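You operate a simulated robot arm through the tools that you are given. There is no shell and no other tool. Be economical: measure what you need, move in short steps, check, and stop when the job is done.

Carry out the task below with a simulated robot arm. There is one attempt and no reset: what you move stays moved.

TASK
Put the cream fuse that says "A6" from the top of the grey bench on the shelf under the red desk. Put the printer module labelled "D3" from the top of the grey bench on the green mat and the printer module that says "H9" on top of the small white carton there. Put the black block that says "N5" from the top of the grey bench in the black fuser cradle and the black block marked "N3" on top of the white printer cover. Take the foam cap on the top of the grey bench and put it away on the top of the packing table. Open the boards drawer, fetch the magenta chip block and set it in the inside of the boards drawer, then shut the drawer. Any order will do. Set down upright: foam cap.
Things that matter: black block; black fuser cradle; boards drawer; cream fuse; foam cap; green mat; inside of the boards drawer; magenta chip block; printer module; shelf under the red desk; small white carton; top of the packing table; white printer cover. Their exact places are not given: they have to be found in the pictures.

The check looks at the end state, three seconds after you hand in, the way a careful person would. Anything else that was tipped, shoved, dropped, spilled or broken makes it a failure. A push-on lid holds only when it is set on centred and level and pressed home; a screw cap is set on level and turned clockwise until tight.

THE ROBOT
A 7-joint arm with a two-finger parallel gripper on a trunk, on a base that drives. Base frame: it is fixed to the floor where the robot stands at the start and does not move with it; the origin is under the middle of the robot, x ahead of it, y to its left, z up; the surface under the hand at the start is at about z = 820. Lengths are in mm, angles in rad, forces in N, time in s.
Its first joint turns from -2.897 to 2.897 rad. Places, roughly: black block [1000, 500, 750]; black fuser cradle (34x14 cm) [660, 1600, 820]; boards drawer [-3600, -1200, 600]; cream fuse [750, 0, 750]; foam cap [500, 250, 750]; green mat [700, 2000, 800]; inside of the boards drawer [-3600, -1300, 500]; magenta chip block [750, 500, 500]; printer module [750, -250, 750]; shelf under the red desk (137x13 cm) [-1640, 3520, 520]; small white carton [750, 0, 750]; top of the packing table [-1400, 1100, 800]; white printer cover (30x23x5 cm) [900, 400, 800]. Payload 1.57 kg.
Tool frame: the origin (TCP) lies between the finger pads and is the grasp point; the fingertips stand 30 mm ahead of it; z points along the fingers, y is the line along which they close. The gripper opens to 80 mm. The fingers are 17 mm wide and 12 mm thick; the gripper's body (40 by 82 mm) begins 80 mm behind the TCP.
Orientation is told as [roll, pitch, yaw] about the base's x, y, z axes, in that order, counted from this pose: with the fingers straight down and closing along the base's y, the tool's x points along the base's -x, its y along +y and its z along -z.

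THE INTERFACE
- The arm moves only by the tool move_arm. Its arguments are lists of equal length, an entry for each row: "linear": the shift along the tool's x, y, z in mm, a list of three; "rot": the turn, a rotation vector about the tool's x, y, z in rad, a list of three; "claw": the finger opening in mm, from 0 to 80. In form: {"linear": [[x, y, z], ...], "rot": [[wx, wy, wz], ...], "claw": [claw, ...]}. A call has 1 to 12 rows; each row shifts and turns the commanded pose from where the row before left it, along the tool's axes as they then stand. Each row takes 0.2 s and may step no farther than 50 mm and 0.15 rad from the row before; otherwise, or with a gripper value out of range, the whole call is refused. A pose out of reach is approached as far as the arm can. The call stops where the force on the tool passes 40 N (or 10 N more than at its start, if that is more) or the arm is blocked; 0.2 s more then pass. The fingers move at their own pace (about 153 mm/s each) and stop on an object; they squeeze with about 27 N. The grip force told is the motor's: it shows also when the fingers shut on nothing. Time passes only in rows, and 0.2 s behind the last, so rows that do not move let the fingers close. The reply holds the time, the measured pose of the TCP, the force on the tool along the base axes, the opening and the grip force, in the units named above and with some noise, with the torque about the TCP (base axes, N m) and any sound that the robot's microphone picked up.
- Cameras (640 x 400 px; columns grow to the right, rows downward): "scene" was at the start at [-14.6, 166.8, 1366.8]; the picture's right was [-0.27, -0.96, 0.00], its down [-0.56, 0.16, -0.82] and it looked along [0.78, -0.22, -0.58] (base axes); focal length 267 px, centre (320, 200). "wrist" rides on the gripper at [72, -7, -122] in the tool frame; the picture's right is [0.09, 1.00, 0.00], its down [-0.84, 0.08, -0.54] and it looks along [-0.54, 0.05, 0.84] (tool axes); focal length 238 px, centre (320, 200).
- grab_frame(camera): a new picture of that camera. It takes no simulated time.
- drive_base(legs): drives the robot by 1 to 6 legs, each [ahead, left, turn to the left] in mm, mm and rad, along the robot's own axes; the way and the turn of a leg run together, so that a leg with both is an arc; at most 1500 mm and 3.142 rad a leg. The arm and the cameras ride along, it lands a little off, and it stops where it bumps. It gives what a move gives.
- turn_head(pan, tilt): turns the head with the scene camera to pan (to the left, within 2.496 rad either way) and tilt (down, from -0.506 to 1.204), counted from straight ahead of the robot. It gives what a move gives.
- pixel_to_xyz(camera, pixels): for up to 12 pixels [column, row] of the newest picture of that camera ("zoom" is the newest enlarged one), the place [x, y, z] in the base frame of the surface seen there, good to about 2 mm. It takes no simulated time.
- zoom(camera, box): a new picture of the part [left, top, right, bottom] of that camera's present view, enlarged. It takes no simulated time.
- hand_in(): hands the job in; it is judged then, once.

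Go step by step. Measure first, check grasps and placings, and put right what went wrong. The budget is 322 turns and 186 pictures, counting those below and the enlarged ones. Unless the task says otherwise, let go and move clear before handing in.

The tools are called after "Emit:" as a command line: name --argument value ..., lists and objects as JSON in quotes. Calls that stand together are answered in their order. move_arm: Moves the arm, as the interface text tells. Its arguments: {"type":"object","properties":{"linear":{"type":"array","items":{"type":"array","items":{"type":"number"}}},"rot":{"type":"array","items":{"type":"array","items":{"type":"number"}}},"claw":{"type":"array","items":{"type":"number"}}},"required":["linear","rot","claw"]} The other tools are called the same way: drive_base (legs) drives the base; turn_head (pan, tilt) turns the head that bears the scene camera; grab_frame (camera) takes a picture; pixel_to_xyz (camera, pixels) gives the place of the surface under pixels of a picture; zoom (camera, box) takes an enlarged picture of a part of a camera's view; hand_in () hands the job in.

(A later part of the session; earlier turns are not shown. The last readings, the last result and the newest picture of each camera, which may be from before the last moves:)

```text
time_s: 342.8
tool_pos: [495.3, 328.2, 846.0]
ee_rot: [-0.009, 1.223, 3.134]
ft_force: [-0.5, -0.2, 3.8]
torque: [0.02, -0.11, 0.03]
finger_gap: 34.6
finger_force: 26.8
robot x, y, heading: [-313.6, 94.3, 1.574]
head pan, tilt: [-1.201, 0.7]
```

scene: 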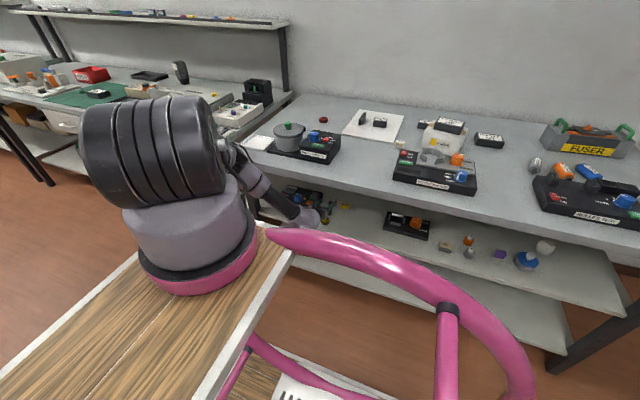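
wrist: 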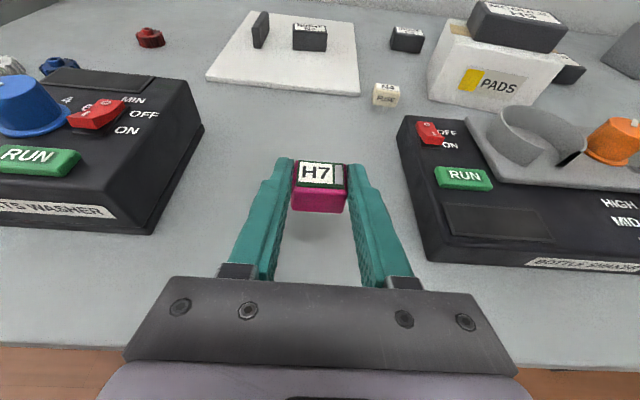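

Touching (3.8 N). Release, lift straight up, and look.

Emit:
move_arm --linear '[[0, 0, 0], [0, 0, 0], [18.8, 0, -6.8], [37.6, 0, -13.7], [0, 0, 0]]' --rot '[[0, 0, 0], [0, 0, 0], [0, 0, 0], [0, 0, 0], [0, 0, 0]]' --claw '[60, 60, 60, 60, 60]'

Emit:
grab_frame --camera "wrist"

Emit:
pixel_to_xyz --camera "wrist" --pixels '[[295, 215], [332, 215], [313, 205], [313, 240], [313, 215]]'

```text
time_s: 344.0
tool_pos: [495.4, 329.0, 902.7]
ee_rot: [-0.006, 1.223, 3.137]
ft_force: [0.1, 0.0, -0.5]
torque: [-0.04, 0.01, 0.02]
finger_gap: 60.1
finger_force: 0.1
robot x, y, heading: [-316.5, 91.1, 1.57]
head pan, tilt: [-1.201, 0.7]
```

```text
64 pictures are left
```

wrist: 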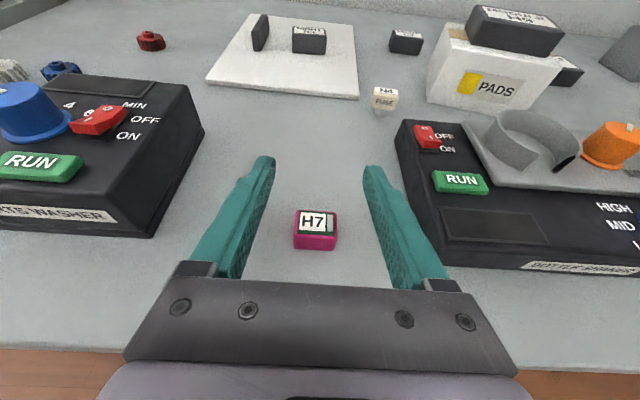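

```text
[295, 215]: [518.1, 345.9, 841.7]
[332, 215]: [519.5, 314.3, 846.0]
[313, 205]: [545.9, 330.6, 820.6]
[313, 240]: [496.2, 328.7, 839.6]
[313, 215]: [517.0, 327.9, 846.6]
```

The block stands upright at ≈(511,329). Raise and restore the hand to vertical.

Emit:
move_arm --linear '[[46, 0, -16.7], [46, 0, -16.7], [46, 0, -16.7], [0, 0, 0], [0, 0, 0], [0, 0, 0], [0, 0, 0], [0, 0, 0], [0, 0, 0], [0, 0, 0], [0, 0, 0], [0, 0, 0]]' --rot '[[0, 0, 0], [0, 0, 0], [0, 0, 0], [0, 0, 0.15], [0, 0, 0.15], [0, 0, 0.15], [0, 0, 0.15], [0, 0, 0.15], [0, 0, 0.15], [0, 0, 0.15], [0, 0, 0.15], [0, 0, 0.15]]' --claw '[60, 60, 60, 60, 60, 60, 60, 60, 60, 60, 60, 60]'

Emit:
move_arm --linear '[[0, 0, 0], [0, 0, 0], [0, 0, 0], [0, 0, 0], [0, 0, 0], [0, 0, 0], [0, 0, 0], [0, 0, 0], [0, 0, 0], [0, 0, 0], [0, 0, 0], [0, 0, 0]]' --rot '[[0, 0, 0.15], [0, 0, 0.15], [0, 0, 0.15], [0, 0, 0.15], [0, 0, 0.15], [0, 0, 0.15], [0, 0, 0.15], [0, 0, 0.15], [0, 0, 0.15], [0, 0, 0.15], [0, 0, 0.15], [0, 0, 0.142]]' --claw '[60, 60, 60, 60, 60, 60, 60, 60, 60, 60, 60, 60]'

Emit:
move_arm --linear '[[0, 0, 0], [0, 0, 0], [0, 0, 0], [0, 0, 0], [0, 0, 0], [0, 0, 0], [0, 0, 0], [0, 0, 0], [0, 0, 0], [0, 0, 0]]' --rot '[[0, 0.15, 0], [0, 0.15, 0], [0, 0.15, 0], [0, 0.15, 0], [0, 0.15, 0], [0, 0.15, 0], [0, 0.15, 0], [0, 0.15, 0], [0, 0.022, 0], [0, 0, 0]]' --claw '[60, 60, 60, 60, 60, 60, 60, 60, 60, 60]'

Emit:
grab_frame --camera "wrist"

```text
time_s: 346.6
tool_pos: [494.5, 327.0, 1050.5]
ee_rot: [-1.213, 0.204, 1.648]
ft_force: [-0.2, 0.6, 0.1]
torque: [0.01, 0.03, 0.01]
finger_gap: 59.9
finger_force: 0.0
robot x, y, heading: [-316.3, 95.1, 1.572]
head pan, tilt: [-1.201, 0.7]
```

```text
time_s: 349.2
tool_pos: [494.7, 327.0, 1051.6]
ee_rot: [0.013, -1.224, -0.009]
ft_force: [-1.0, 0.3, -1.3]
torque: [0.01, -0.01, -0.01]
finger_gap: 60.1
finger_force: 0.0
robot x, y, heading: [-314.8, 100.3, 1.574]
head pan, tilt: [-1.201, 0.7]
```

```text
time_s: 351.4
tool_pos: [495.0, 327.7, 1050.7]
ee_rot: [0.002, -0.001, 0.001]
ft_force: [0.2, -1.0, 0.4]
torque: [-0.03, -0.02, -0.02]
finger_gap: 59.7
finger_force: 0.0
robot x, y, heading: [-315.7, 98.3, 1.573]
head pan, tilt: [-1.201, 0.7]
```

```text
63 pictures are left
```

wrist: 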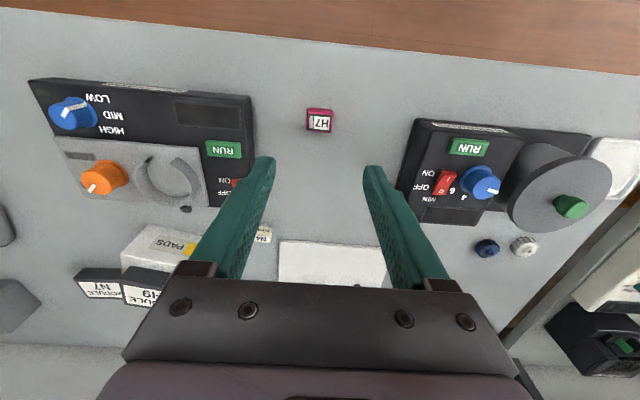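

Emit:
pixel_to_xyz --camera "wrist" --pixels '[[310, 117], [331, 117], [310, 129], [331, 129], [320, 110]]'

```text
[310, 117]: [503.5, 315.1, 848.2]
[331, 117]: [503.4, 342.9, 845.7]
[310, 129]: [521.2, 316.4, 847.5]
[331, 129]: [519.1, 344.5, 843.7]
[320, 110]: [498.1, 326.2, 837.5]
```

Centre (511,329.5). Shift and descend, grip, and lift.

Emit:
move_arm --linear '[[-16, 2, 30], [0, 0, 50], [0, 0, 50], [0, 0, 45], [0, 0, 22], [0, 0, 0], [0, 0, 0], [0, 0, 0], [0, 0, -50], [0, 0, -50], [0, 0, -50], [0, 0, -50]]' --rot '[[0, 0, 0], [0, 0, 0], [0, 0, 0], [0, 0, 0], [0, 0, 0], [0, 0, 0], [0, 0, 0], [0, 0, 0], [0, 0, 0], [0, 0, 0], [0, 0, 0], [0, 0, 0]]' --claw '[60, 60, 60, 60, 60, 15, 15, 15, 15, 15, 15, 15]'

Emit:
turn_head --pan 1.9 --tilt 0.35

Emit:
grab_frame --camera "scene"

```text
time_s: 354.0
tool_pos: [511.6, 326.9, 1055.3]
ee_rot: [0.003, 0.0, 0.002]
ft_force: [0.7, 0.3, -1.6]
torque: [0.01, 0.01, 0.0]
finger_gap: 34.6
finger_force: 27.4
robot x, y, heading: [-315.9, 99.3, 1.571]
head pan, tilt: [-1.201, 0.7]
```

```text
time_s: 356.6
tool_pos: [508.5, 327.0, 1052.5]
ee_rot: [0.001, -0.003, 0.003]
ft_force: [0.0, -0.2, -0.2]
torque: [0.0, 0.01, -0.01]
finger_gap: 34.8
finger_force: 26.9
robot x, y, heading: [-311.6, 95.7, 1.571]
head pan, tilt: [1.901, 0.351]
```

```text
62 pictures are left
```

scene: 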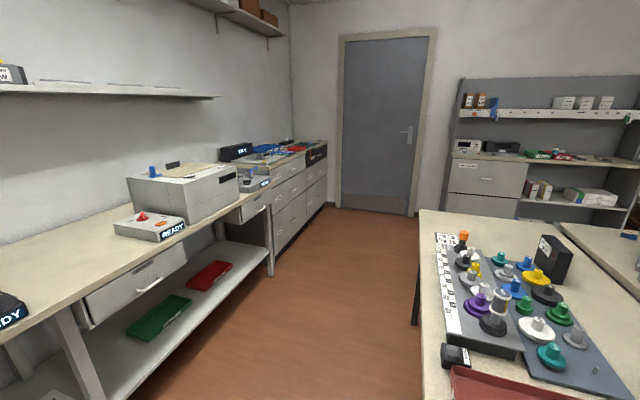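

H7 held. Zoom on the drawers along the back-right wall.

Emit:
zoom --camera "scene" --box '[220, 130, 340, 250]'

Emit:
pixel_to_xyz --camera "scene" --pixels '[[135, 285], [255, 207], [290, 190], [315, 170], [290, 215], [318, 200], [270, 150], [310, 145], [345, 200], [420, 215], [390, 215]]'

Emit:
zoom --camera "scene" --box '[60, 180, 280, 320]'

```text
3.33 times, centred on (280, 190) of scene
```

zoom: 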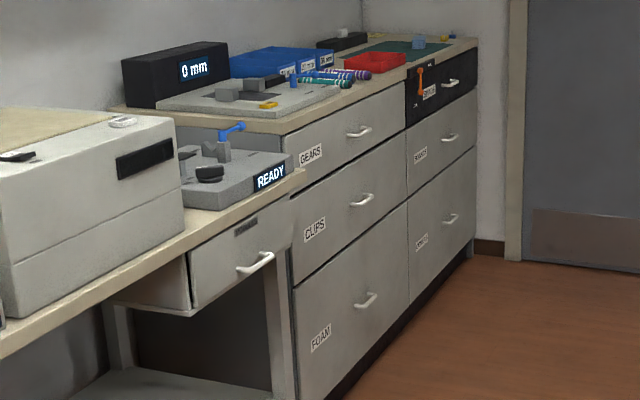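

```text
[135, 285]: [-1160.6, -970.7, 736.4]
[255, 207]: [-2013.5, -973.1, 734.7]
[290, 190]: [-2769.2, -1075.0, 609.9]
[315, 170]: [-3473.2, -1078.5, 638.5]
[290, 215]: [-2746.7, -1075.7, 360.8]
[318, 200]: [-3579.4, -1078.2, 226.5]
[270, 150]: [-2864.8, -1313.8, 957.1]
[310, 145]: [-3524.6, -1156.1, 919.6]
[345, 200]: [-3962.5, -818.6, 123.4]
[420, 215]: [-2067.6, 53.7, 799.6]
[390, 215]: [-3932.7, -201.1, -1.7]
```

```text
2.86 times, centred on (170, 250) of scene
```

zoom: 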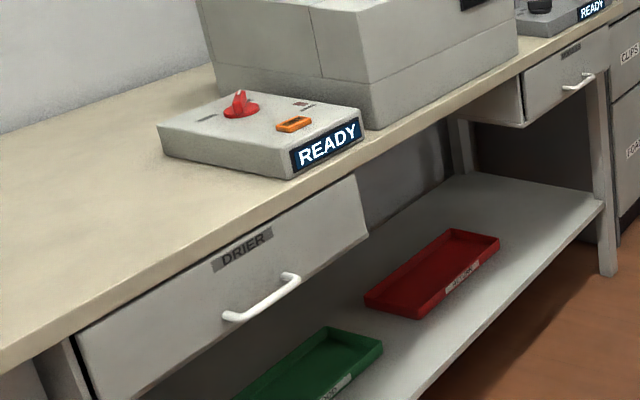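

The second cabinet column near x≈-3500 (face y≈-1078) should hold BOARDS. First swing the arm back to the robot's front.

Emit:
move_arm --linear '[[25.7, 39.4, 0], [25.7, 39.4, 0], [25.7, 39.4, 0], [25.7, 39.4, 0], [25.7, 39.4, 0], [25.7, 39.4, 0], [25.7, 39.4, 0], [25.7, 39.4, 0], [25.7, 39.4, 0], [25.7, 39.4, 0], [25.7, 39.4, 0], [25.7, 39.4, 0]]' --rot '[[0, 0, 0], [0, 0, 0], [0, 0, 0], [0, 0, 0], [0, 0, 0], [0, 0, 0], [0, 0, 0], [0, 0, 0], [0, 0, 0], [0, 0, 0], [0, 0, 0], [0, 0, 0]]' --claw '[15, 15, 15, 15, 15, 15, 15, 15, 15, 15, 15, 15]'

Emit:
move_arm --linear '[[45, 6, 0], [45, 6, 0], [45, 6, 0], [45, 6, 0], [45, 6, 0], [45, 6, 0], [45, 6, 0], [45, 6, 0], [45, 6, 0], [45, 6, 0], [0, 0, 0]]' --rot '[[0, 0, 0], [0, 0, 0], [0, 0, 0], [0, 0, 0], [0, 0, 0], [0, 0, 0], [0, 0, 0], [0, 0, 0], [0, 0, 0], [0, 0, 0], [0, 0, 0]]' --claw '[15, 15, 15, 15, 15, 15, 15, 15, 15, 15, 15]'

Emit:
move_arm --linear '[[0, 0, 0], [0, 0, 0], [0, 0, 0], [0, 0, 0], [0, 0, 0], [0, 0, 0], [0, 0, 0], [0, 0, 0], [0, 0, 0], [0, 0, 0], [0, 0, 0], [0, 0, 0]]' --rot '[[0, 0, -0.143], [0, 0, -0.143], [0, 0, -0.143], [0, 0, -0.143], [0, 0, -0.143], [0, 0, -0.143], [0, 0, -0.143], [0, 0, -0.143], [0, 0, -0.143], [0, 0, -0.143], [0, 0, -0.143], [0, 0, 0]]' --claw '[15, 15, 15, 15, 15, 15, 15, 15, 15, 15, 15, 15]'

Emit:
drive_base --legs '[[-600, -60, 0], [0, 0, 1.571]]'

Emit:
turn_head --pan 0.3 --tilt 0.45

Emit:
grab_frame --camera "scene"

```text
time_s: 359.2
tool_pos: [199.8, 800.0, 1055.8]
ee_rot: [0.001, 0.0, -0.002]
ft_force: [0.4, -1.0, 0.6]
torque: [0.04, 0.07, -0.02]
finger_gap: 34.5
finger_force: 27.0
robot x, y, heading: [-313.7, 99.8, 1.57]
head pan, tilt: [1.901, 0.351]
```

```text
time_s: 361.6
tool_pos: [-250.0, 863.9, 1051.9]
ee_rot: [0.001, -0.003, 0.002]
ft_force: [0.1, 0.3, -0.9]
torque: [0.02, -0.02, 0.0]
finger_gap: 34.8
finger_force: 27.2
robot x, y, heading: [-309.9, 99.7, 1.572]
head pan, tilt: [1.901, 0.351]
```

```text
time_s: 364.2
tool_pos: [-249.0, 861.3, 1053.9]
ee_rot: [-0.004, -0.001, 1.574]
ft_force: [0.2, 0.0, -0.9]
torque: [0.02, 0.0, 0.0]
finger_gap: 34.6
finger_force: 27.4
robot x, y, heading: [-314.0, 97.3, 1.571]
head pan, tilt: [1.901, 0.351]
```

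```text
time_s: 371.4
tool_pos: [-1017.0, -404.9, 1052.3]
ee_rot: [-0.002, -0.002, 3.099]
ft_force: [-0.3, 0.6, -0.3]
torque: [0.01, -0.04, 0.02]
finger_gap: 34.9
finger_force: 27.1
robot x, y, heading: [-256.5, -508.7, 3.099]
head pan, tilt: [1.901, 0.351]
```

```text
time_s: 373.1
tool_pos: [-1016.1, -405.3, 1052.8]
ee_rot: [-0.002, -0.002, 3.099]
ft_force: [0.4, -0.2, 0.1]
torque: [-0.02, -0.02, -0.03]
finger_gap: 34.8
finger_force: 27.1
robot x, y, heading: [-254.6, -505.9, 3.096]
head pan, tilt: [0.3, 0.45]
```

```text
59 pictures are left
```

scene: 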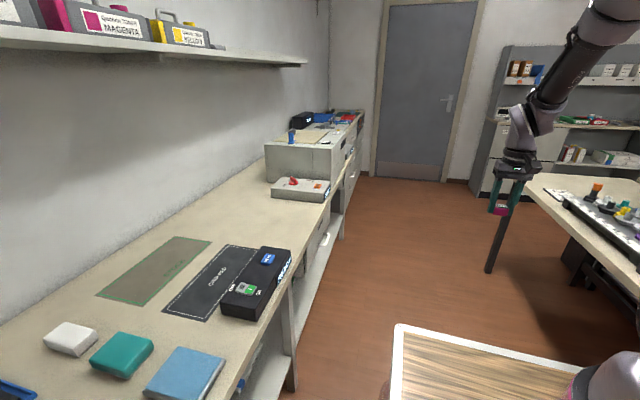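

Emit:
pixel_to_xyz --camera "scene" --pixels '[[530, 185], [570, 220], [625, 265], [285, 295], [325, 205], [350, 150], [597, 187], [640, 190]]'

```text
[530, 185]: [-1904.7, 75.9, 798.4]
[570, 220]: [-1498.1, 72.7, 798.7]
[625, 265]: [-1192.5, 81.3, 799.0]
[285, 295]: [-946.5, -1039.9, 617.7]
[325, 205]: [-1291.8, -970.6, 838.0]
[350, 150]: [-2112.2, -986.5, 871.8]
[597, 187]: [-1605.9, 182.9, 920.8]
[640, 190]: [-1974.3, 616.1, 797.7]
```

The aisle is y -970…75; drive ahead ~2750 with a slight shift, then turn to face the cabinets (-y).

Emit:
drive_base --legs '[[0, 0, 0.043], [1400, 0, 0], [1350, -150, 0], [0, 0, 1.571]]'

Emit:
turn_head --pan -0.55 --tilt 0.6

Emit:
grab_frame --camera "scene"

```text
time_s: 390.7
tool_pos: [-3117.0, -1085.7, 1053.2]
ee_rot: [0.0, -0.002, -1.608]
ft_force: [-0.1, -0.5, 0.2]
torque: [0.01, -0.01, 0.01]
finger_gap: 34.6
finger_force: 26.8
robot x, y, heading: [-3017.5, -327.3, -1.617]
head pan, tilt: [0.3, 0.45]
```

```text
time_s: 391.9
tool_pos: [-3117.2, -1086.4, 1053.9]
ee_rot: [-0.002, -0.002, -1.607]
ft_force: [0.0, -1.3, -0.6]
torque: [0.0, -0.01, 0.02]
finger_gap: 34.6
finger_force: 26.7
robot x, y, heading: [-3021.9, -328.2, -1.612]
head pan, tilt: [-0.55, 0.6]
```

```text
58 pictures are left
```

scene: 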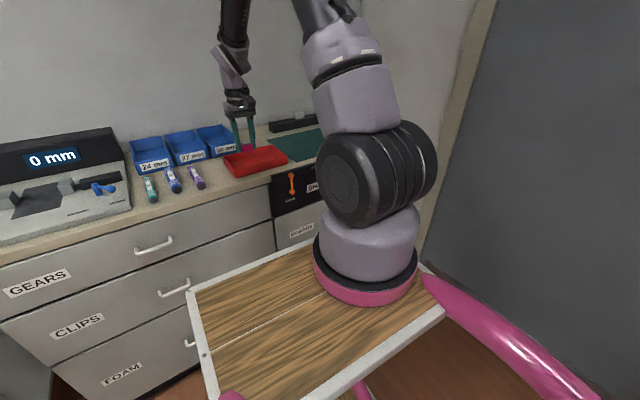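

Move right 450 to stand before that column.

Emit:
drive_base --legs '[[0, -430, 0.042]]'

Emit:
turn_head --pan 0.15 --tilt 0.75

Emit:
grab_frame --camera "scene"

```text
time_s: 394.5
tool_pos: [-3517.7, -1081.3, 1053.7]
ee_rot: [-0.002, -0.002, -1.571]
ft_force: [-0.1, 0.7, -0.6]
torque: [0.02, 0.01, 0.02]
finger_gap: 34.6
finger_force: 27.2
robot x, y, heading: [-3451.3, -317.2, -1.568]
head pan, tilt: [-0.55, 0.6]
```

```text
time_s: 395.6
tool_pos: [-3517.9, -1081.4, 1052.8]
ee_rot: [-0.001, -0.001, -1.57]
ft_force: [-0.4, 0.1, 0.1]
torque: [0.02, 0.0, -0.01]
finger_gap: 34.5
finger_force: 26.5
robot x, y, heading: [-3451.7, -316.9, -1.57]
head pan, tilt: [0.15, 0.75]
```

```text
57 pictures are left
```

scene: 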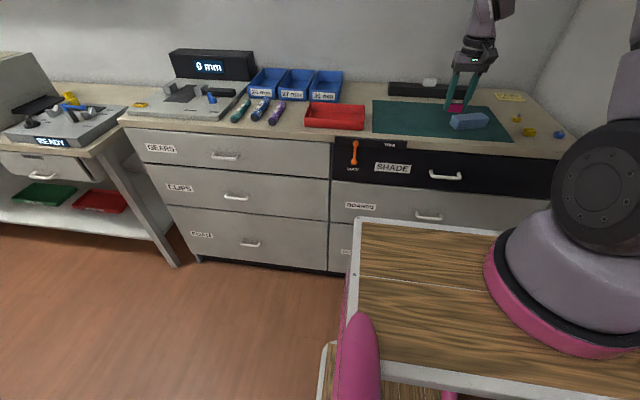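

Emit:
zoom --camera "scene" --box '[320, 80, 570, 240]'

Emit:
pixel_to_xyz --camera "zoom" --pixels '[[100, 318], [230, 343], [280, 350], [320, 348], [330, 240], [40, 260], [40, 290], [270, 330], [430, 330], [200, 100], [60, 100], [120, 170]]'

```text
2.50 times, centred on (445, 160) of scene
```

zoom: 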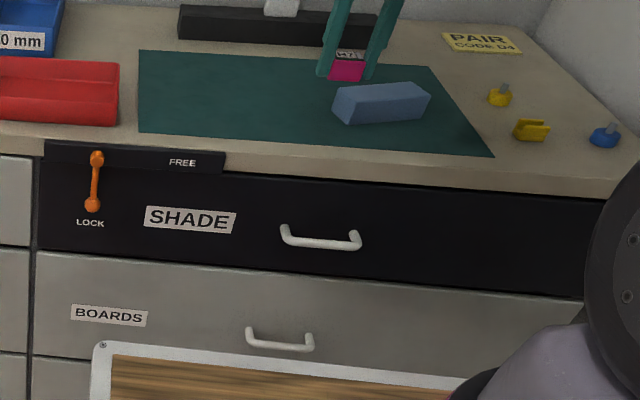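

```text
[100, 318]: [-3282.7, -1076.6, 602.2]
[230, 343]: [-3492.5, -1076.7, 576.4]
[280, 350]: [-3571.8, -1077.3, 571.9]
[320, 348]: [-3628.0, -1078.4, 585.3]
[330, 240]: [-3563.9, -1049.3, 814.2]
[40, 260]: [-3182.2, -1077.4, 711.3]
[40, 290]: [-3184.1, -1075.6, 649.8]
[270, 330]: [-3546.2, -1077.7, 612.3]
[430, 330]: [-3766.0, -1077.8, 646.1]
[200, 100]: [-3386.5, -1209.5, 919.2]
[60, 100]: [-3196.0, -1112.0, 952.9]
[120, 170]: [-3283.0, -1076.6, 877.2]
```

BOARDS is the middle drawer: face y≈-1077, handle near x≈-3570, z≈590. First set the chip block on the clear left part of the green mat on top (z≈919).

Emit:
move_arm --linear '[[-36.3, 26, 0], [-36.3, 26, 0], [-36.4, 26, 0], [0, 0, 45], [0, 0, 35], [0, 0, 0]]' --rot '[[0, 0, 0], [0, 0, 0], [0, 0, 0], [0, 0, 0], [0, 0, 0], [0, 0, 0]]' --claw '[15, 15, 15, 15, 15, 15]'

Emit:
grab_frame --camera "wrist"

Emit:
pixel_to_xyz --camera "wrist" --pixels '[[320, 100], [400, 150], [240, 150], [320, 60], [200, 200]]'

```text
time_s: 397.0
tool_pos: [-3442.3, -1189.9, 976.7]
ee_rot: [-0.003, 0.001, -1.569]
ft_force: [-0.4, 0.3, 0.9]
torque: [-0.01, -0.02, -0.03]
finger_gap: 34.6
finger_force: 27.1
robot x, y, heading: [-3450.4, -316.2, -1.57]
head pan, tilt: [0.15, 0.75]
```

```text
55 pictures are left
```

wrist: 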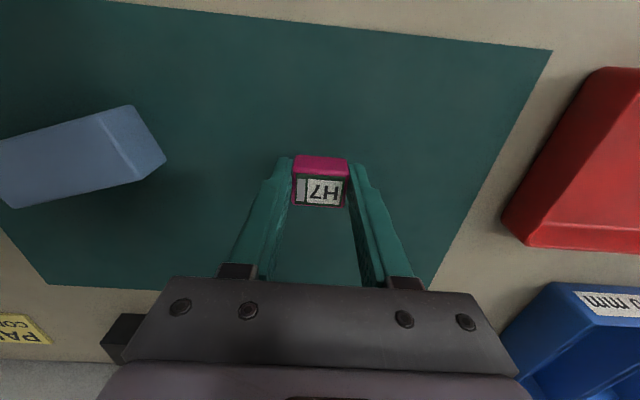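

```text
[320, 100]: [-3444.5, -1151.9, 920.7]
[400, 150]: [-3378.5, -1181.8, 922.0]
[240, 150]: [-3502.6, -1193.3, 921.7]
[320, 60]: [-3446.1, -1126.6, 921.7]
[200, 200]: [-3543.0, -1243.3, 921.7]
```

Clear spot. Lower 21 mm, release, rise and pull back.

Emit:
move_arm --linear '[[0, 0, 14], [0, 0, 6], [0, 0, 2], [0, 0, 0], [0, 0, 0], [0, 0, -30], [0, 0, -50], [0, 0, 0]]' --rot '[[0, 0, 0], [0, 0, 0], [0, 0, 0], [0, 0, 0], [0, 0, 0], [0, 0, 0], [0, 0, 0], [0, 0, 0]]' --claw '[15, 15, 15, 50, 50, 50, 50, 50]'

Emit:
grab_frame --camera "wrist"

Emit:
pixel_to_xyz --camera "wrist" --pixels '[[310, 130], [330, 130], [320, 120], [320, 140]]'

```text
time_s: 398.8
tool_pos: [-3442.8, -1188.8, 1028.6]
ee_rot: [-0.002, -0.003, -1.57]
ft_force: [1.3, -0.1, 0.6]
torque: [0.02, 0.04, 0.0]
finger_gap: 50.1
finger_force: 0.0
robot x, y, heading: [-3448.1, -319.0, -1.566]
head pan, tilt: [0.15, 0.75]
```

```text
54 pictures are left
```

wrist: 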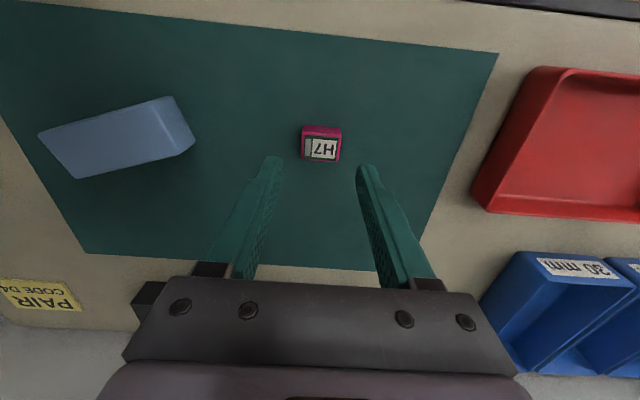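

```text
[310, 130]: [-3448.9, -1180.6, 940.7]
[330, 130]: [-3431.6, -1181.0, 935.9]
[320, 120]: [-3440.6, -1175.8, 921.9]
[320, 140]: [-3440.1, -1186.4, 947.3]
```

The chip waits upright on the mat at (-3441,-1189). Now back off 250 mm to see the drawer handle well.

Emit:
drive_base --legs '[[-250, 0, 0]]'

Emit:
turn_head --pan -0.1 --tilt 0.65

Emit:
grab_frame --camera "scene"

```text
time_s: 400.6
tool_pos: [-3438.4, -941.2, 1027.5]
ee_rot: [-0.003, -0.002, -1.566]
ft_force: [0.0, -0.3, -0.6]
torque: [-0.01, 0.02, 0.0]
finger_gap: 50.0
finger_force: 0.1
robot x, y, heading: [-3449.9, -69.1, -1.563]
head pan, tilt: [0.15, 0.75]
```

```text
time_s: 401.4
tool_pos: [-3438.3, -941.6, 1029.5]
ee_rot: [-0.003, -0.001, -1.564]
ft_force: [0.2, 0.1, 0.0]
torque: [-0.01, 0.01, 0.01]
finger_gap: 50.0
finger_force: 0.1
robot x, y, heading: [-3448.2, -72.5, -1.568]
head pan, tilt: [-0.099, 0.649]
```

```text
53 pictures are left
```

scene: 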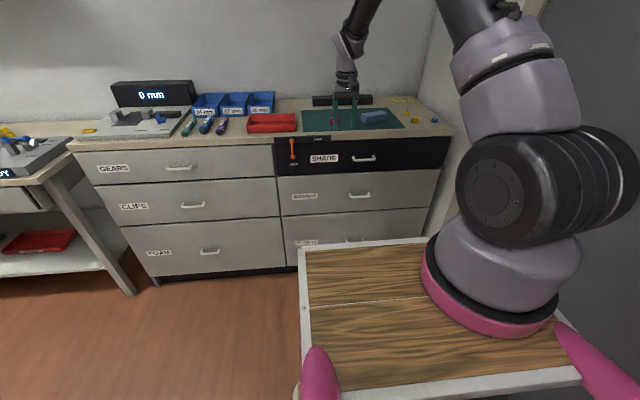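

Emit:
zoom --camera "scene" --box '[320, 170, 400, 220]'

Emit:
pixel_to_xyz --camera "zoom" --pixels '[[240, 190], [240, 206], [320, 203], [320, 207], [400, 205], [400, 190], [320, 220], [320, 170], [232, 205], [412, 205], [320, 200], [320, 211]]'

```text
8.00 times, centred on (360, 195) of scene
```

zoom: 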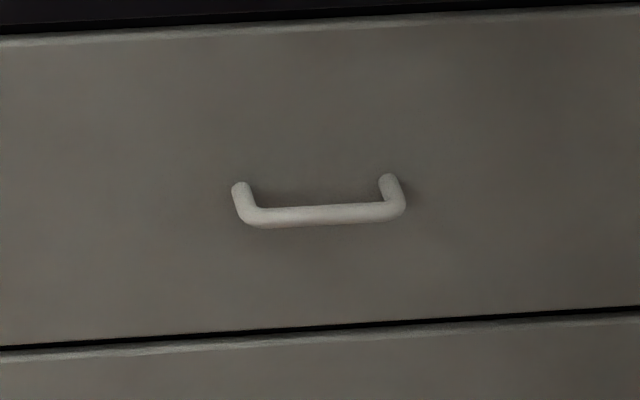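

```text
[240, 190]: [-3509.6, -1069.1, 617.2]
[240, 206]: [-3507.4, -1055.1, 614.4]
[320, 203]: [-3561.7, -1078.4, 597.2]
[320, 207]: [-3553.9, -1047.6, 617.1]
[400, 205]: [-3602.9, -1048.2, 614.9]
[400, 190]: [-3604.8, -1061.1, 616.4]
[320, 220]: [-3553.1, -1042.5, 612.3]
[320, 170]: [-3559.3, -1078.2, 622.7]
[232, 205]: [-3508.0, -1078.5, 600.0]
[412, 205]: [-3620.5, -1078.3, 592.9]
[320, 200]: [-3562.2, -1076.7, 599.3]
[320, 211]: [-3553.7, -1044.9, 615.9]
```

Handle bar: centre (-3556,-1048,613), 29 mm off the face. I'll level the hand (pointing -y) with fingers closing vertically around the bar. First position and re-orient in free space.

Emit:
move_arm --linear '[[30, -39.3, 0], [30, -39.3, 0], [30, -39.3, 0], [0, 0, 0], [0, 0, 0], [0, 0, 0], [0, 0, 0], [0, 0, 0], [0, 0, 0], [0, 0, 0], [0, 0, 0], [0, 0, 0]]' --rot '[[0, 0, 0], [0, 0, 0], [0, 0, 0], [0, 0, 0.15], [0, 0, 0.15], [0, 0, 0.15], [0, 0, 0.15], [0, 0, 0.15], [0, 0, 0.15], [0, 0, 0.15], [0, 0, 0.15], [0, 0, 0.15]]' --claw '[50, 50, 50, 50, 50, 50, 50, 50, 50, 50, 50, 50]'

Emit:
move_arm --linear '[[0, 0, 0], [0, 0, 0], [0, 0, 0], [0, 0, 0], [0, 0, 0], [0, 0, 0], [0, 0, 0], [0, 0, 0], [0, 0, 0], [0, 0, 0], [0, 0, 0], [0, 0, 0]]' --rot '[[0, 0, 0.15], [0, 0, 0.07], [-0.148, 0, 0], [-0.148, 0, 0], [-0.148, 0, 0], [-0.148, 0, 0], [-0.148, 0, 0], [-0.148, 0, 0], [-0.148, 0, 0], [-0.148, 0, 0], [-0.148, 0, 0], [-0.148, 0, 0]]' --claw '[50, 50, 50, 50, 50, 50, 50, 50, 50, 50, 50, 50]'

Emit:
move_arm --linear '[[0, 0, 0]]' --rot '[[0, 0, 0]]' --claw '[50]'

Emit:
grab_frame --camera "scene"

```text
time_s: 403.9
tool_pos: [-3555.5, -852.0, 1030.6]
ee_rot: [0.002, -0.002, -2.917]
ft_force: [-0.1, -0.5, -0.6]
torque: [0.02, 0.02, -0.01]
finger_gap: 49.9
finger_force: 0.0
robot x, y, heading: [-3450.9, -69.6, -1.566]
head pan, tilt: [-0.099, 0.649]
```

```text
time_s: 406.6
tool_pos: [-3556.6, -851.1, 1029.0]
ee_rot: [1.485, 0.001, -3.132]
ft_force: [0.5, -0.5, 0.5]
torque: [0.01, 0.03, 0.0]
finger_gap: 49.9
finger_force: 0.1
robot x, y, heading: [-3451.6, -70.9, -1.567]
head pan, tilt: [-0.099, 0.649]
```

```text
time_s: 406.9
tool_pos: [-3557.3, -851.2, 1028.7]
ee_rot: [1.481, -0.001, -3.134]
ft_force: [-0.1, -0.4, 0.0]
torque: [0.01, 0.0, 0.0]
finger_gap: 50.0
finger_force: 0.0
robot x, y, heading: [-3450.7, -73.5, -1.569]
head pan, tilt: [-0.099, 0.649]
```

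```text
51 pictures are left
```

scene: 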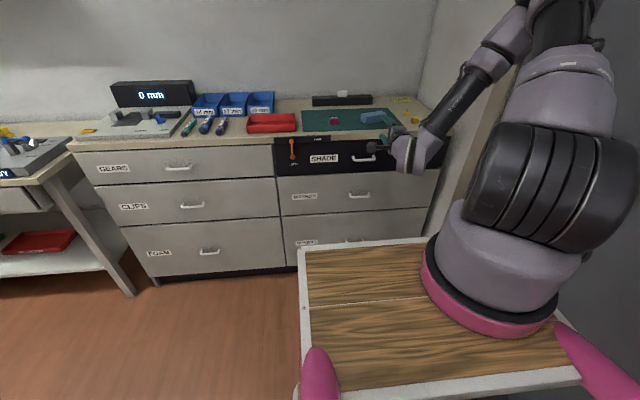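

Hand level. Check the elbow's distance to the wall, then lower toward z≈613.

Emit:
pixel_to_xyz --camera "scene" --pixels '[[510, 20], [560, 20], [480, 70], [440, 120], [408, 150], [600, 100], [520, 100]]'

Emit:
move_arm --linear '[[0, -47.8, 4.2], [0, -47.8, 4.2], [0, -47.8, 4.2], [0, -47.8, 4.2], [0, -47.8, 4.2], [0, -47.8, 4.2], [0, -47.8, 4.2], [0, -47.8, 4.2], [0, -31.9, 2.8], [0, 0, 0]]' --rot '[[0, 0, 0], [0, 0, 0], [0, 0, 0], [0, 0, 0], [0, 0, 0], [0, 0, 0], [0, 0, 0], [0, 0, 0], [0, 0, 0], [0, 0, 0]]' --claw '[50, 50, 50, 50, 50, 50, 50, 50, 50, 50]'

Emit:
grab_frame --camera "wrist"

```text
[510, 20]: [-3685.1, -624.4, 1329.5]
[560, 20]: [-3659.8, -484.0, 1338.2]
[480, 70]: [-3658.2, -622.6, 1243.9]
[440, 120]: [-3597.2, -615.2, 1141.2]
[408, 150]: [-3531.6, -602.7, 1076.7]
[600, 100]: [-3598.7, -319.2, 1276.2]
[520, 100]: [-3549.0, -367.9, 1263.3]
```

```text
time_s: 409.1
tool_pos: [-3558.7, -853.5, 613.6]
ee_rot: [1.482, -0.003, -3.135]
ft_force: [0.0, -0.5, -0.8]
torque: [-0.01, 0.03, 0.01]
finger_gap: 50.2
finger_force: 0.0
robot x, y, heading: [-3453.0, -69.3, -1.563]
head pan, tilt: [-0.099, 0.649]
```

```text
50 pictures are left
```

wrist: 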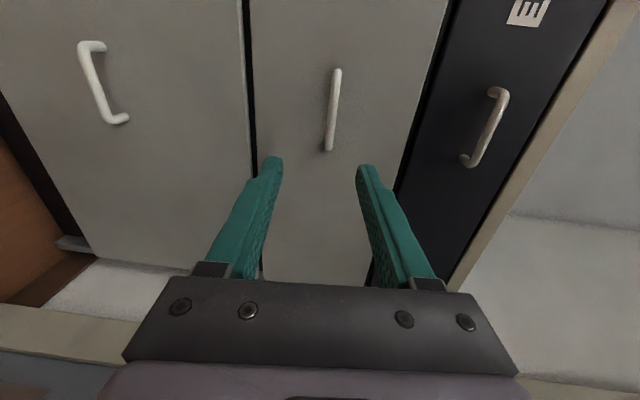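

Handle is straight ahead at wrist (333,110). Verify its position and advance 190 mm by driving.

Emit:
pixel_to_xyz --camera "wrist" --pixels '[[332, 90], [332, 110], [330, 130], [280, 60]]'

Emit:
drive_base --legs '[[150, 0, 0]]'

Emit:
grab_frame --camera "wrist"

```text
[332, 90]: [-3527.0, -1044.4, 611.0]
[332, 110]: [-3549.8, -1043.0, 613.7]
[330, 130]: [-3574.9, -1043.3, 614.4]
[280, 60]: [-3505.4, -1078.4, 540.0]
```

```text
time_s: 410.5
tool_pos: [-3560.3, -1001.6, 615.5]
ee_rot: [1.484, -0.003, -3.137]
ft_force: [-0.6, -0.8, 0.6]
torque: [-0.01, -0.02, -0.02]
finger_gap: 50.2
finger_force: 0.0
robot x, y, heading: [-3448.1, -219.3, -1.567]
head pan, tilt: [-0.099, 0.649]
```

```text
49 pictures are left
```

wrist: 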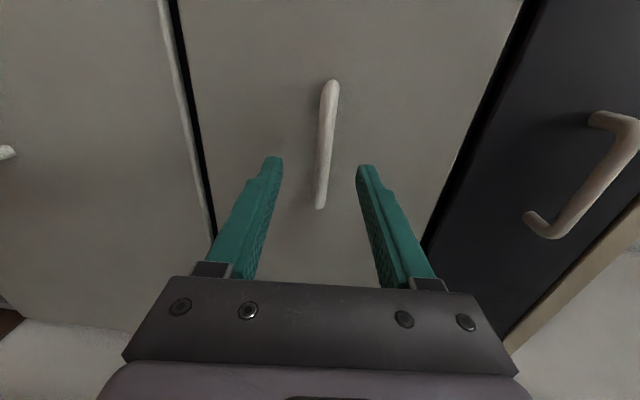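

Bar is between the fingers. Advance 40 mm and close.

Emit:
move_arm --linear '[[0, 2, 22], [0, 1.5, 17], [0, 0, 0], [0, 0, 0], [0, 0, 0]]' --rot '[[0, 0, 0], [0, 0, 0], [0, 0, 0], [0, 0, 0], [0, 0, 0]]' --claw '[50, 50, 5, 5, 5]'

```text
time_s: 411.7
tool_pos: [-3558.9, -1041.5, 613.6]
ee_rot: [1.478, 0.0, -3.136]
ft_force: [-1.5, 1.1, -14.6]
torque: [0.14, 0.01, 0.01]
finger_gap: 12.0
finger_force: 28.6
robot x, y, heading: [-3451.5, -221.6, -1.569]
head pan, tilt: [-0.099, 0.649]
```

Gripping the bar (12 mm). Pull the drawer open by driving back 260 mm.

Emit:
drive_base --legs '[[-260, 0, 0]]'

Emit:
grab_frame --camera "scene"

```text
time_s: 413.6
tool_pos: [-3485.0, -873.9, 617.2]
ee_rot: [1.485, 0.0, -3.064]
ft_force: [0.5, -0.4, 0.2]
torque: [0.0, -0.02, 0.0]
finger_gap: 4.7
finger_force: 0.0
robot x, y, heading: [-3436.9, -48.1, -1.498]
head pan, tilt: [-0.099, 0.649]
stopped in leg 1: the robot was blocked; the commanded pose is now the measured one
```

```text
48 pictures are left
```

scene: 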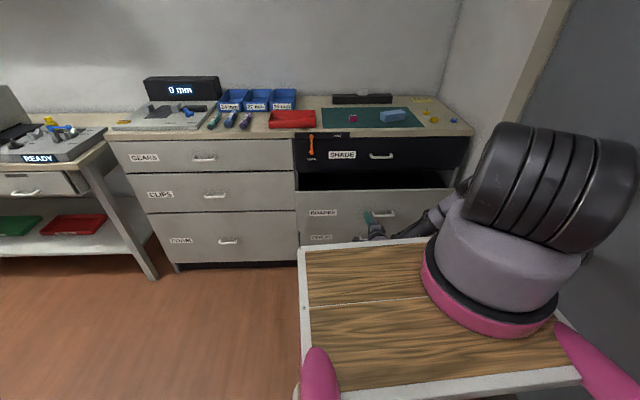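

The drawer is partly open; the grip slipped off. Measure how far it is open.

Emit:
zoom --camera "scene" --box '[280, 130, 480, 255]'

Emit:
pixel_to_xyz --camera "zoom" --pixels '[[60, 200], [300, 205], [500, 200], [200, 150], [300, 170], [400, 180], [540, 150], [325, 262], [60, 250], [450, 140], [100, 180]]'

```text
3.20 times, centred on (380, 192) of scene
```

zoom: 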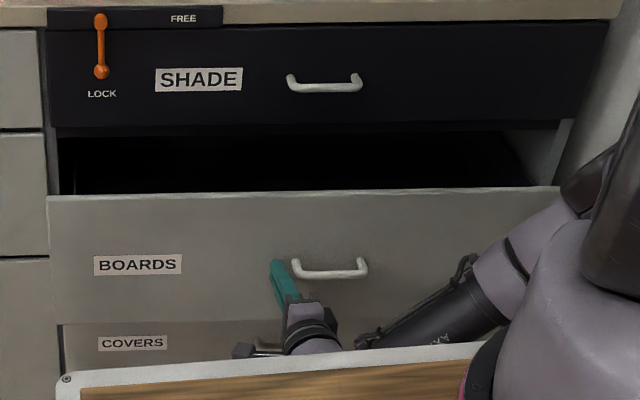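

```text
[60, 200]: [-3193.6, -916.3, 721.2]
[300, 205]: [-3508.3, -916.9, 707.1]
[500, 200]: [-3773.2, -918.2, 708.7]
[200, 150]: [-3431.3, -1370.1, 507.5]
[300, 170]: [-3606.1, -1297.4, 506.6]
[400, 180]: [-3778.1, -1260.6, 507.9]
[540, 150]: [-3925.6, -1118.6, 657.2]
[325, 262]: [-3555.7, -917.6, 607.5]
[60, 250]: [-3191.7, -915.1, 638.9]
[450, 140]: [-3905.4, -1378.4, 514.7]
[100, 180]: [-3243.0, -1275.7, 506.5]
```

Drawer face is now at y≈-916 (161 mm open), floor z≈507. Check what blocked the robot behind.

Emit:
turn_head --pan 2.49 --tilt 0.8

Emit:
grab_frame --camera "scene"

Emit:
turn_head --pan -2.49 --tilt 0.8

Emit:
grab_frame --camera "scene"

```text
time_s: 415.9
tool_pos: [-3485.6, -873.3, 616.5]
ee_rot: [1.486, 0.002, -3.063]
ft_force: [-0.3, 0.4, 0.0]
torque: [-0.02, 0.03, 0.03]
finger_gap: 4.9
finger_force: 0.0
robot x, y, heading: [-3442.1, -42.5, -1.499]
head pan, tilt: [2.491, 0.799]
```

```text
46 pictures are left
```

scene: 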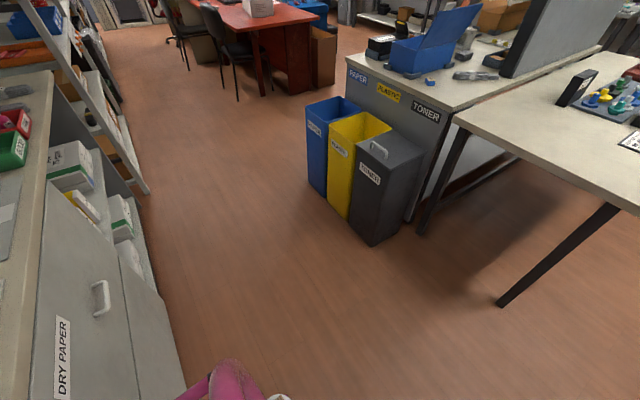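

```text
time_s: 419.8
tool_pos: [-3484.6, -873.7, 615.9]
ee_rot: [1.486, -0.001, -3.062]
ft_force: [-0.5, -0.2, 0.2]
torque: [-0.01, -0.02, 0.01]
finger_gap: 5.1
finger_force: 0.1
robot x, y, heading: [-3438.5, -44.9, -1.497]
head pan, tilt: [-2.491, 0.799]
```

```text
45 pictures are left
```

scene: 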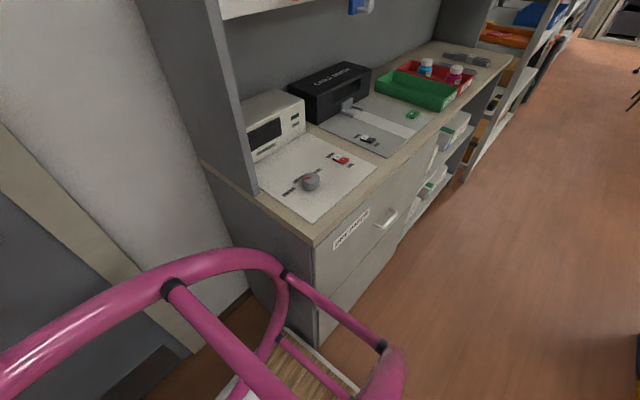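

The rear handlebar met the DRY PAPER cabinet corner. Measure it so I can stand further left (+x).

Emit:
pixel_to_xyz --camera "scene" --pixels '[[316, 240], [320, 300], [205, 165], [400, 220], [290, 275], [380, 345]]'

```text
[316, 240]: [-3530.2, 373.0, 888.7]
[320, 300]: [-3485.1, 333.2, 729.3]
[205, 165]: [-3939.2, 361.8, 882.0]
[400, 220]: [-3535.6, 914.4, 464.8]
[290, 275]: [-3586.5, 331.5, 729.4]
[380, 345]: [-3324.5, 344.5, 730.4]
```

Shift left 200 mm and square up.

Emit:
drive_base --legs '[[0, 200, -0.072]]'

Emit:
turn_head --pan -0.3 --tilt 0.7

Emit:
grab_frame --camera "scene"

```text
time_s: 421.4
tool_pos: [-3349.4, -860.2, 616.3]
ee_rot: [1.486, 0.0, 3.143]
ft_force: [0.4, -0.1, -1.0]
torque: [0.0, -0.01, -0.01]
finger_gap: 4.8
finger_force: 0.0
robot x, y, heading: [-3230.5, -36.5, -1.576]
head pan, tilt: [-2.491, 0.799]
```

```text
time_s: 423.5
tool_pos: [-3348.6, -860.6, 616.2]
ee_rot: [1.487, 0.0, 3.142]
ft_force: [-0.3, -0.1, 0.0]
torque: [-0.01, 0.0, 0.0]
finger_gap: 4.9
finger_force: 0.0
robot x, y, heading: [-3236.9, -38.8, -1.579]
head pan, tilt: [-0.3, 0.7]
```

```text
44 pictures are left
```

scene: 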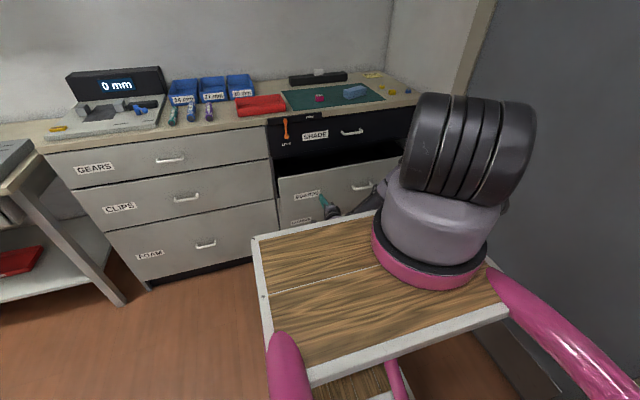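

Back off 40, shift to the handle (x≈-3545) with fingers open, and check.

Emit:
move_arm --linear '[[0, -3.5, -40], [-49, 0, 0], [-49, 0, 0], [-49, 0, 0], [-49, 0, 0], [0, 0, 0]]' --rot '[[0, 0, 0], [0, 0, 0], [0, 0, 0], [0, 0, 0], [0, 0, 0], [0, 0, 0]]' --claw '[50, 50, 50, 50, 50, 50]'

Emit:
grab_frame --camera "wrist"

Emit:
pixel_to_xyz --camera "wrist" --pixels '[[320, 150], [325, 120], [320, 180], [315, 200], [330, 100]]'

```text
time_s: 424.9
tool_pos: [-3546.3, -820.4, 615.5]
ee_rot: [1.485, 0.0, 3.141]
ft_force: [-0.4, 0.4, 0.5]
torque: [0.0, 0.01, 0.01]
finger_gap: 49.9
finger_force: 0.1
robot x, y, heading: [-3234.4, -40.5, -1.577]
head pan, tilt: [-0.3, 0.7]
```

```text
43 pictures are left
```

wrist: 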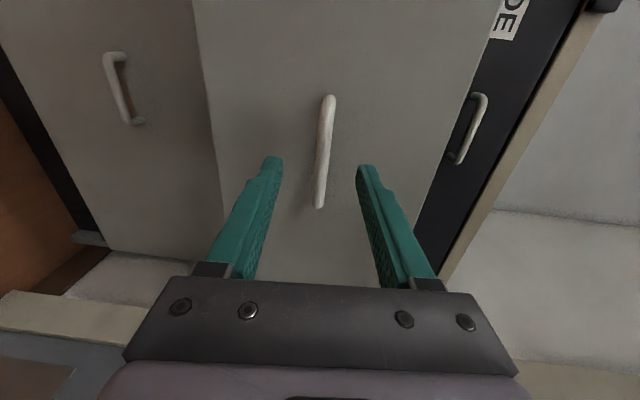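

```text
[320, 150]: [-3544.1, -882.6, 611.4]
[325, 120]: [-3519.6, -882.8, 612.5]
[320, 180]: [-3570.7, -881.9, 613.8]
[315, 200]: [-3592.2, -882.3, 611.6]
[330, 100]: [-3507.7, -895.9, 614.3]
```

Advance 63 mm, close on the bar, then pull with the arm.

Emit:
move_arm --linear '[[0, 1, 32], [0, 0.5, 31], [0, 0, 0], [0, 0, 0], [0, 0, 0]]' --rot '[[0, 0, 0], [0, 0, 0], [0, 0, 0], [0, 0, 0], [0, 0, 0]]' --claw '[50, 50, 5, 5, 5]'

Emit:
move_arm --linear '[[0, -1.7, -20], [0, -1.7, -20], [0, -1.7, -20], [0, -1.7, -20], [0, -1.7, -20], [0, -1.7, -20], [0, 0, 0]]' --rot '[[0, 0, 0], [0, 0, 0], [0, 0, 0], [0, 0, 0], [0, 0, 0], [0, 0, 0], [0, 0, 0]]' --claw '[5, 5, 5, 5, 5, 5, 5]'

```text
time_s: 426.1
tool_pos: [-3545.1, -886.1, 612.0]
ee_rot: [1.488, 0.0, 3.142]
ft_force: [-2.8, -1.1, 9.6]
torque: [-0.04, 0.03, 0.07]
finger_gap: 13.5
finger_force: 4.4
robot x, y, heading: [-3237.4, -36.0, -1.577]
head pan, tilt: [-0.3, 0.7]
```

```text
time_s: 427.7
tool_pos: [-3544.6, -763.9, 611.6]
ee_rot: [1.485, 0.001, 3.141]
ft_force: [-4.0, 0.0, 9.7]
torque: [-0.04, 0.0, -0.05]
finger_gap: 13.7
finger_force: 4.7
robot x, y, heading: [-3234.5, -39.5, -1.577]
head pan, tilt: [-0.3, 0.7]
```

Pulled 122 mm more. Open the fingers, back off and view.

Emit:
move_arm --linear '[[0, 0, 0], [0, 0, 0], [0, -2.6, -30], [0, -2.6, -30], [0, 0, 0]]' --rot '[[0, 0, 0], [0, 0, 0], [0, 0, 0], [0, 0, 0], [0, 0, 0]]' --claw '[50, 50, 50, 50, 50]'

Emit:
grab_frame --camera "scene"

```text
time_s: 428.9
tool_pos: [-3542.8, -703.1, 612.8]
ee_rot: [1.485, 0.001, 3.142]
ft_force: [0.1, 0.1, 1.1]
torque: [0.02, -0.01, -0.01]
finger_gap: 50.0
finger_force: 0.0
robot x, y, heading: [-3236.0, -40.6, -1.576]
head pan, tilt: [-0.3, 0.7]
```

```text
42 pictures are left
```

scene: 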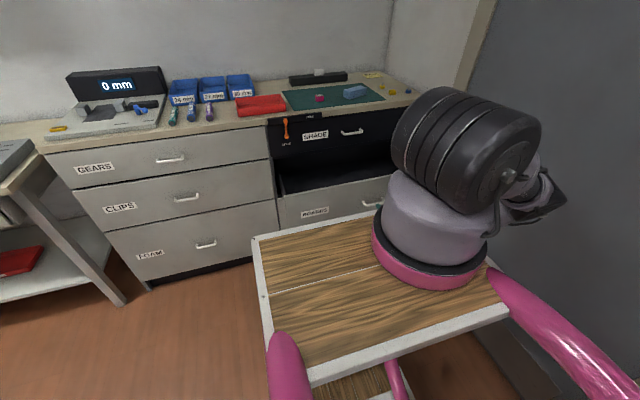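

Raise the hand and restore it to vertical.

Emit:
move_arm --linear '[[0, 47.8, -4.2], [0, 47.8, -4.2], [0, 47.8, -4.2], [0, 47.8, -4.2], [0, 47.8, -4.2], [0, 47.8, -4.2], [0, 47.8, -4.2], [0, 47.8, -4.2], [0, 43, -3.8], [0, 0, 0]]' --rot '[[0, 0, 0], [0, 0, 0], [0, 0, 0], [0, 0, 0], [0, 0, 0], [0, 0, 0], [0, 0, 0], [0, 0, 0], [0, 0, 0], [0, 0, 0]]' --claw '[60, 60, 60, 60, 60, 60, 60, 60, 60, 60]'

Emit:
move_arm --linear '[[0, 0, 0], [0, 0, 0], [0, 0, 0], [0, 0, 0], [0, 0, 0], [0, 0, 0], [0, 0, 0], [0, 0, 0], [0, 0, 0], [0, 0, 0], [0, 0, 0]]' --rot '[[0.148, 0, 0], [0.148, 0, 0], [0.148, 0, 0], [0.148, 0, 0], [0.148, 0, 0], [0.148, 0, 0], [0.148, 0, 0], [0.148, 0, 0], [0.148, 0, 0], [0.148, 0, 0], [0, 0, 0]]' --claw '[60, 60, 60, 60, 60, 60, 60, 60, 60, 60, 60]'

Emit:
grab_frame --camera "scene"

```text
time_s: 431.1
tool_pos: [-3544.6, -704.6, 1038.6]
ee_rot: [1.485, -0.001, -3.142]
ft_force: [-0.5, 0.7, -1.1]
torque: [0.03, 0.02, 0.01]
finger_gap: 60.1
finger_force: 0.0
robot x, y, heading: [-3233.1, -35.9, -1.582]
head pan, tilt: [-0.3, 0.7]
```

```text
time_s: 433.5
tool_pos: [-3544.3, -700.3, 1040.8]
ee_rot: [0.002, 0.0, 3.141]
ft_force: [0.1, -0.5, 0.0]
torque: [-0.05, 0.02, 0.01]
finger_gap: 60.1
finger_force: 0.0
robot x, y, heading: [-3235.6, -38.1, -1.579]
head pan, tilt: [-0.3, 0.7]
```

```text
41 pictures are left
```

scene: 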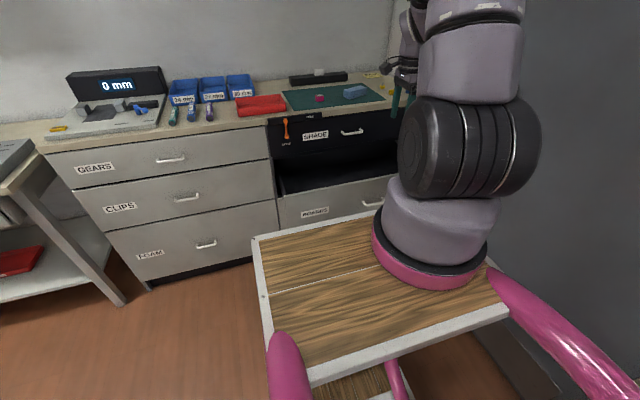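

Drive ahead 240 (stays clear of the open drawer), then move above the chip.

Emit:
drive_base --legs '[[240, 0, 0]]'

Emit:
grab_frame --camera "scene"

```text
time_s: 435.2
tool_pos: [-3549.0, -939.8, 1038.4]
ee_rot: [0.005, -0.001, 3.138]
ft_force: [-0.7, -0.1, 0.8]
torque: [-0.01, 0.0, 0.02]
finger_gap: 60.1
finger_force: 0.1
robot x, y, heading: [-3237.3, -276.8, -1.582]
head pan, tilt: [-0.3, 0.7]
```

```text
40 pictures are left
```

scene: 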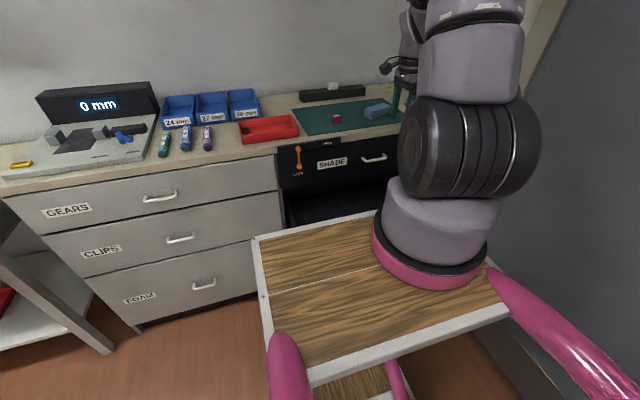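

Emit:
move_arm --linear '[[18, 41.5, 0], [18, 41.5, 0], [18, 41.5, 0], [18, 41.5, 0], [18, 41.5, 0], [18, 41.5, 0], [0, 0, 10], [0, 0, 0]]' --rot '[[0, 0, 0], [0, 0, 0], [0, 0, 0], [0, 0, 0], [0, 0, 0], [0, 0, 0], [0, 0, 0], [0, 0, 0]]' --claw '[60, 60, 60, 60, 60, 60, 60, 60]'

Emit:
zoom --camera "wrist" --box '[240, 60, 400, 180]'

Emit:
pixel_to_xyz --camera "zoom" --pixels '[[320, 250], [320, 300], [280, 280], [360, 280], [320, 200]]'

```text
time_s: 437.0
tool_pos: [-3444.2, -1189.8, 1033.1]
ee_rot: [0.005, -0.001, 3.136]
ft_force: [-0.7, 0.2, 0.3]
torque: [0.02, 0.01, 0.02]
finger_gap: 60.1
finger_force: 0.1
robot x, y, heading: [-3239.2, -279.2, -1.583]
head pan, tilt: [-0.3, 0.7]
```

```text
3.33 times, centred on (320, 120) of wrist
```

zoom: 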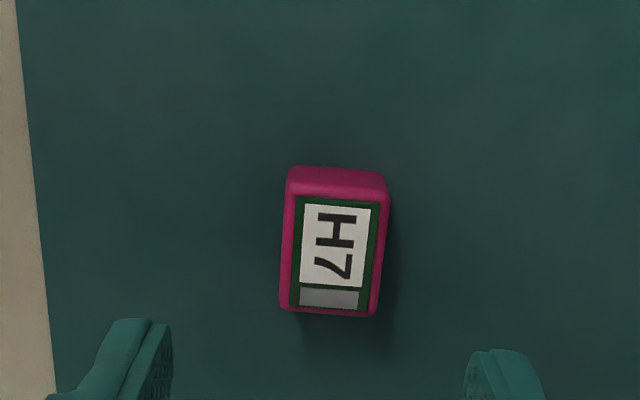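

```text
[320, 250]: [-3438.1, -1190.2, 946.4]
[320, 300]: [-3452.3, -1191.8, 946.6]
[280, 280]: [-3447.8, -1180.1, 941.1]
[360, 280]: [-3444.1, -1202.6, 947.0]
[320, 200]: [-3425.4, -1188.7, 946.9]
```

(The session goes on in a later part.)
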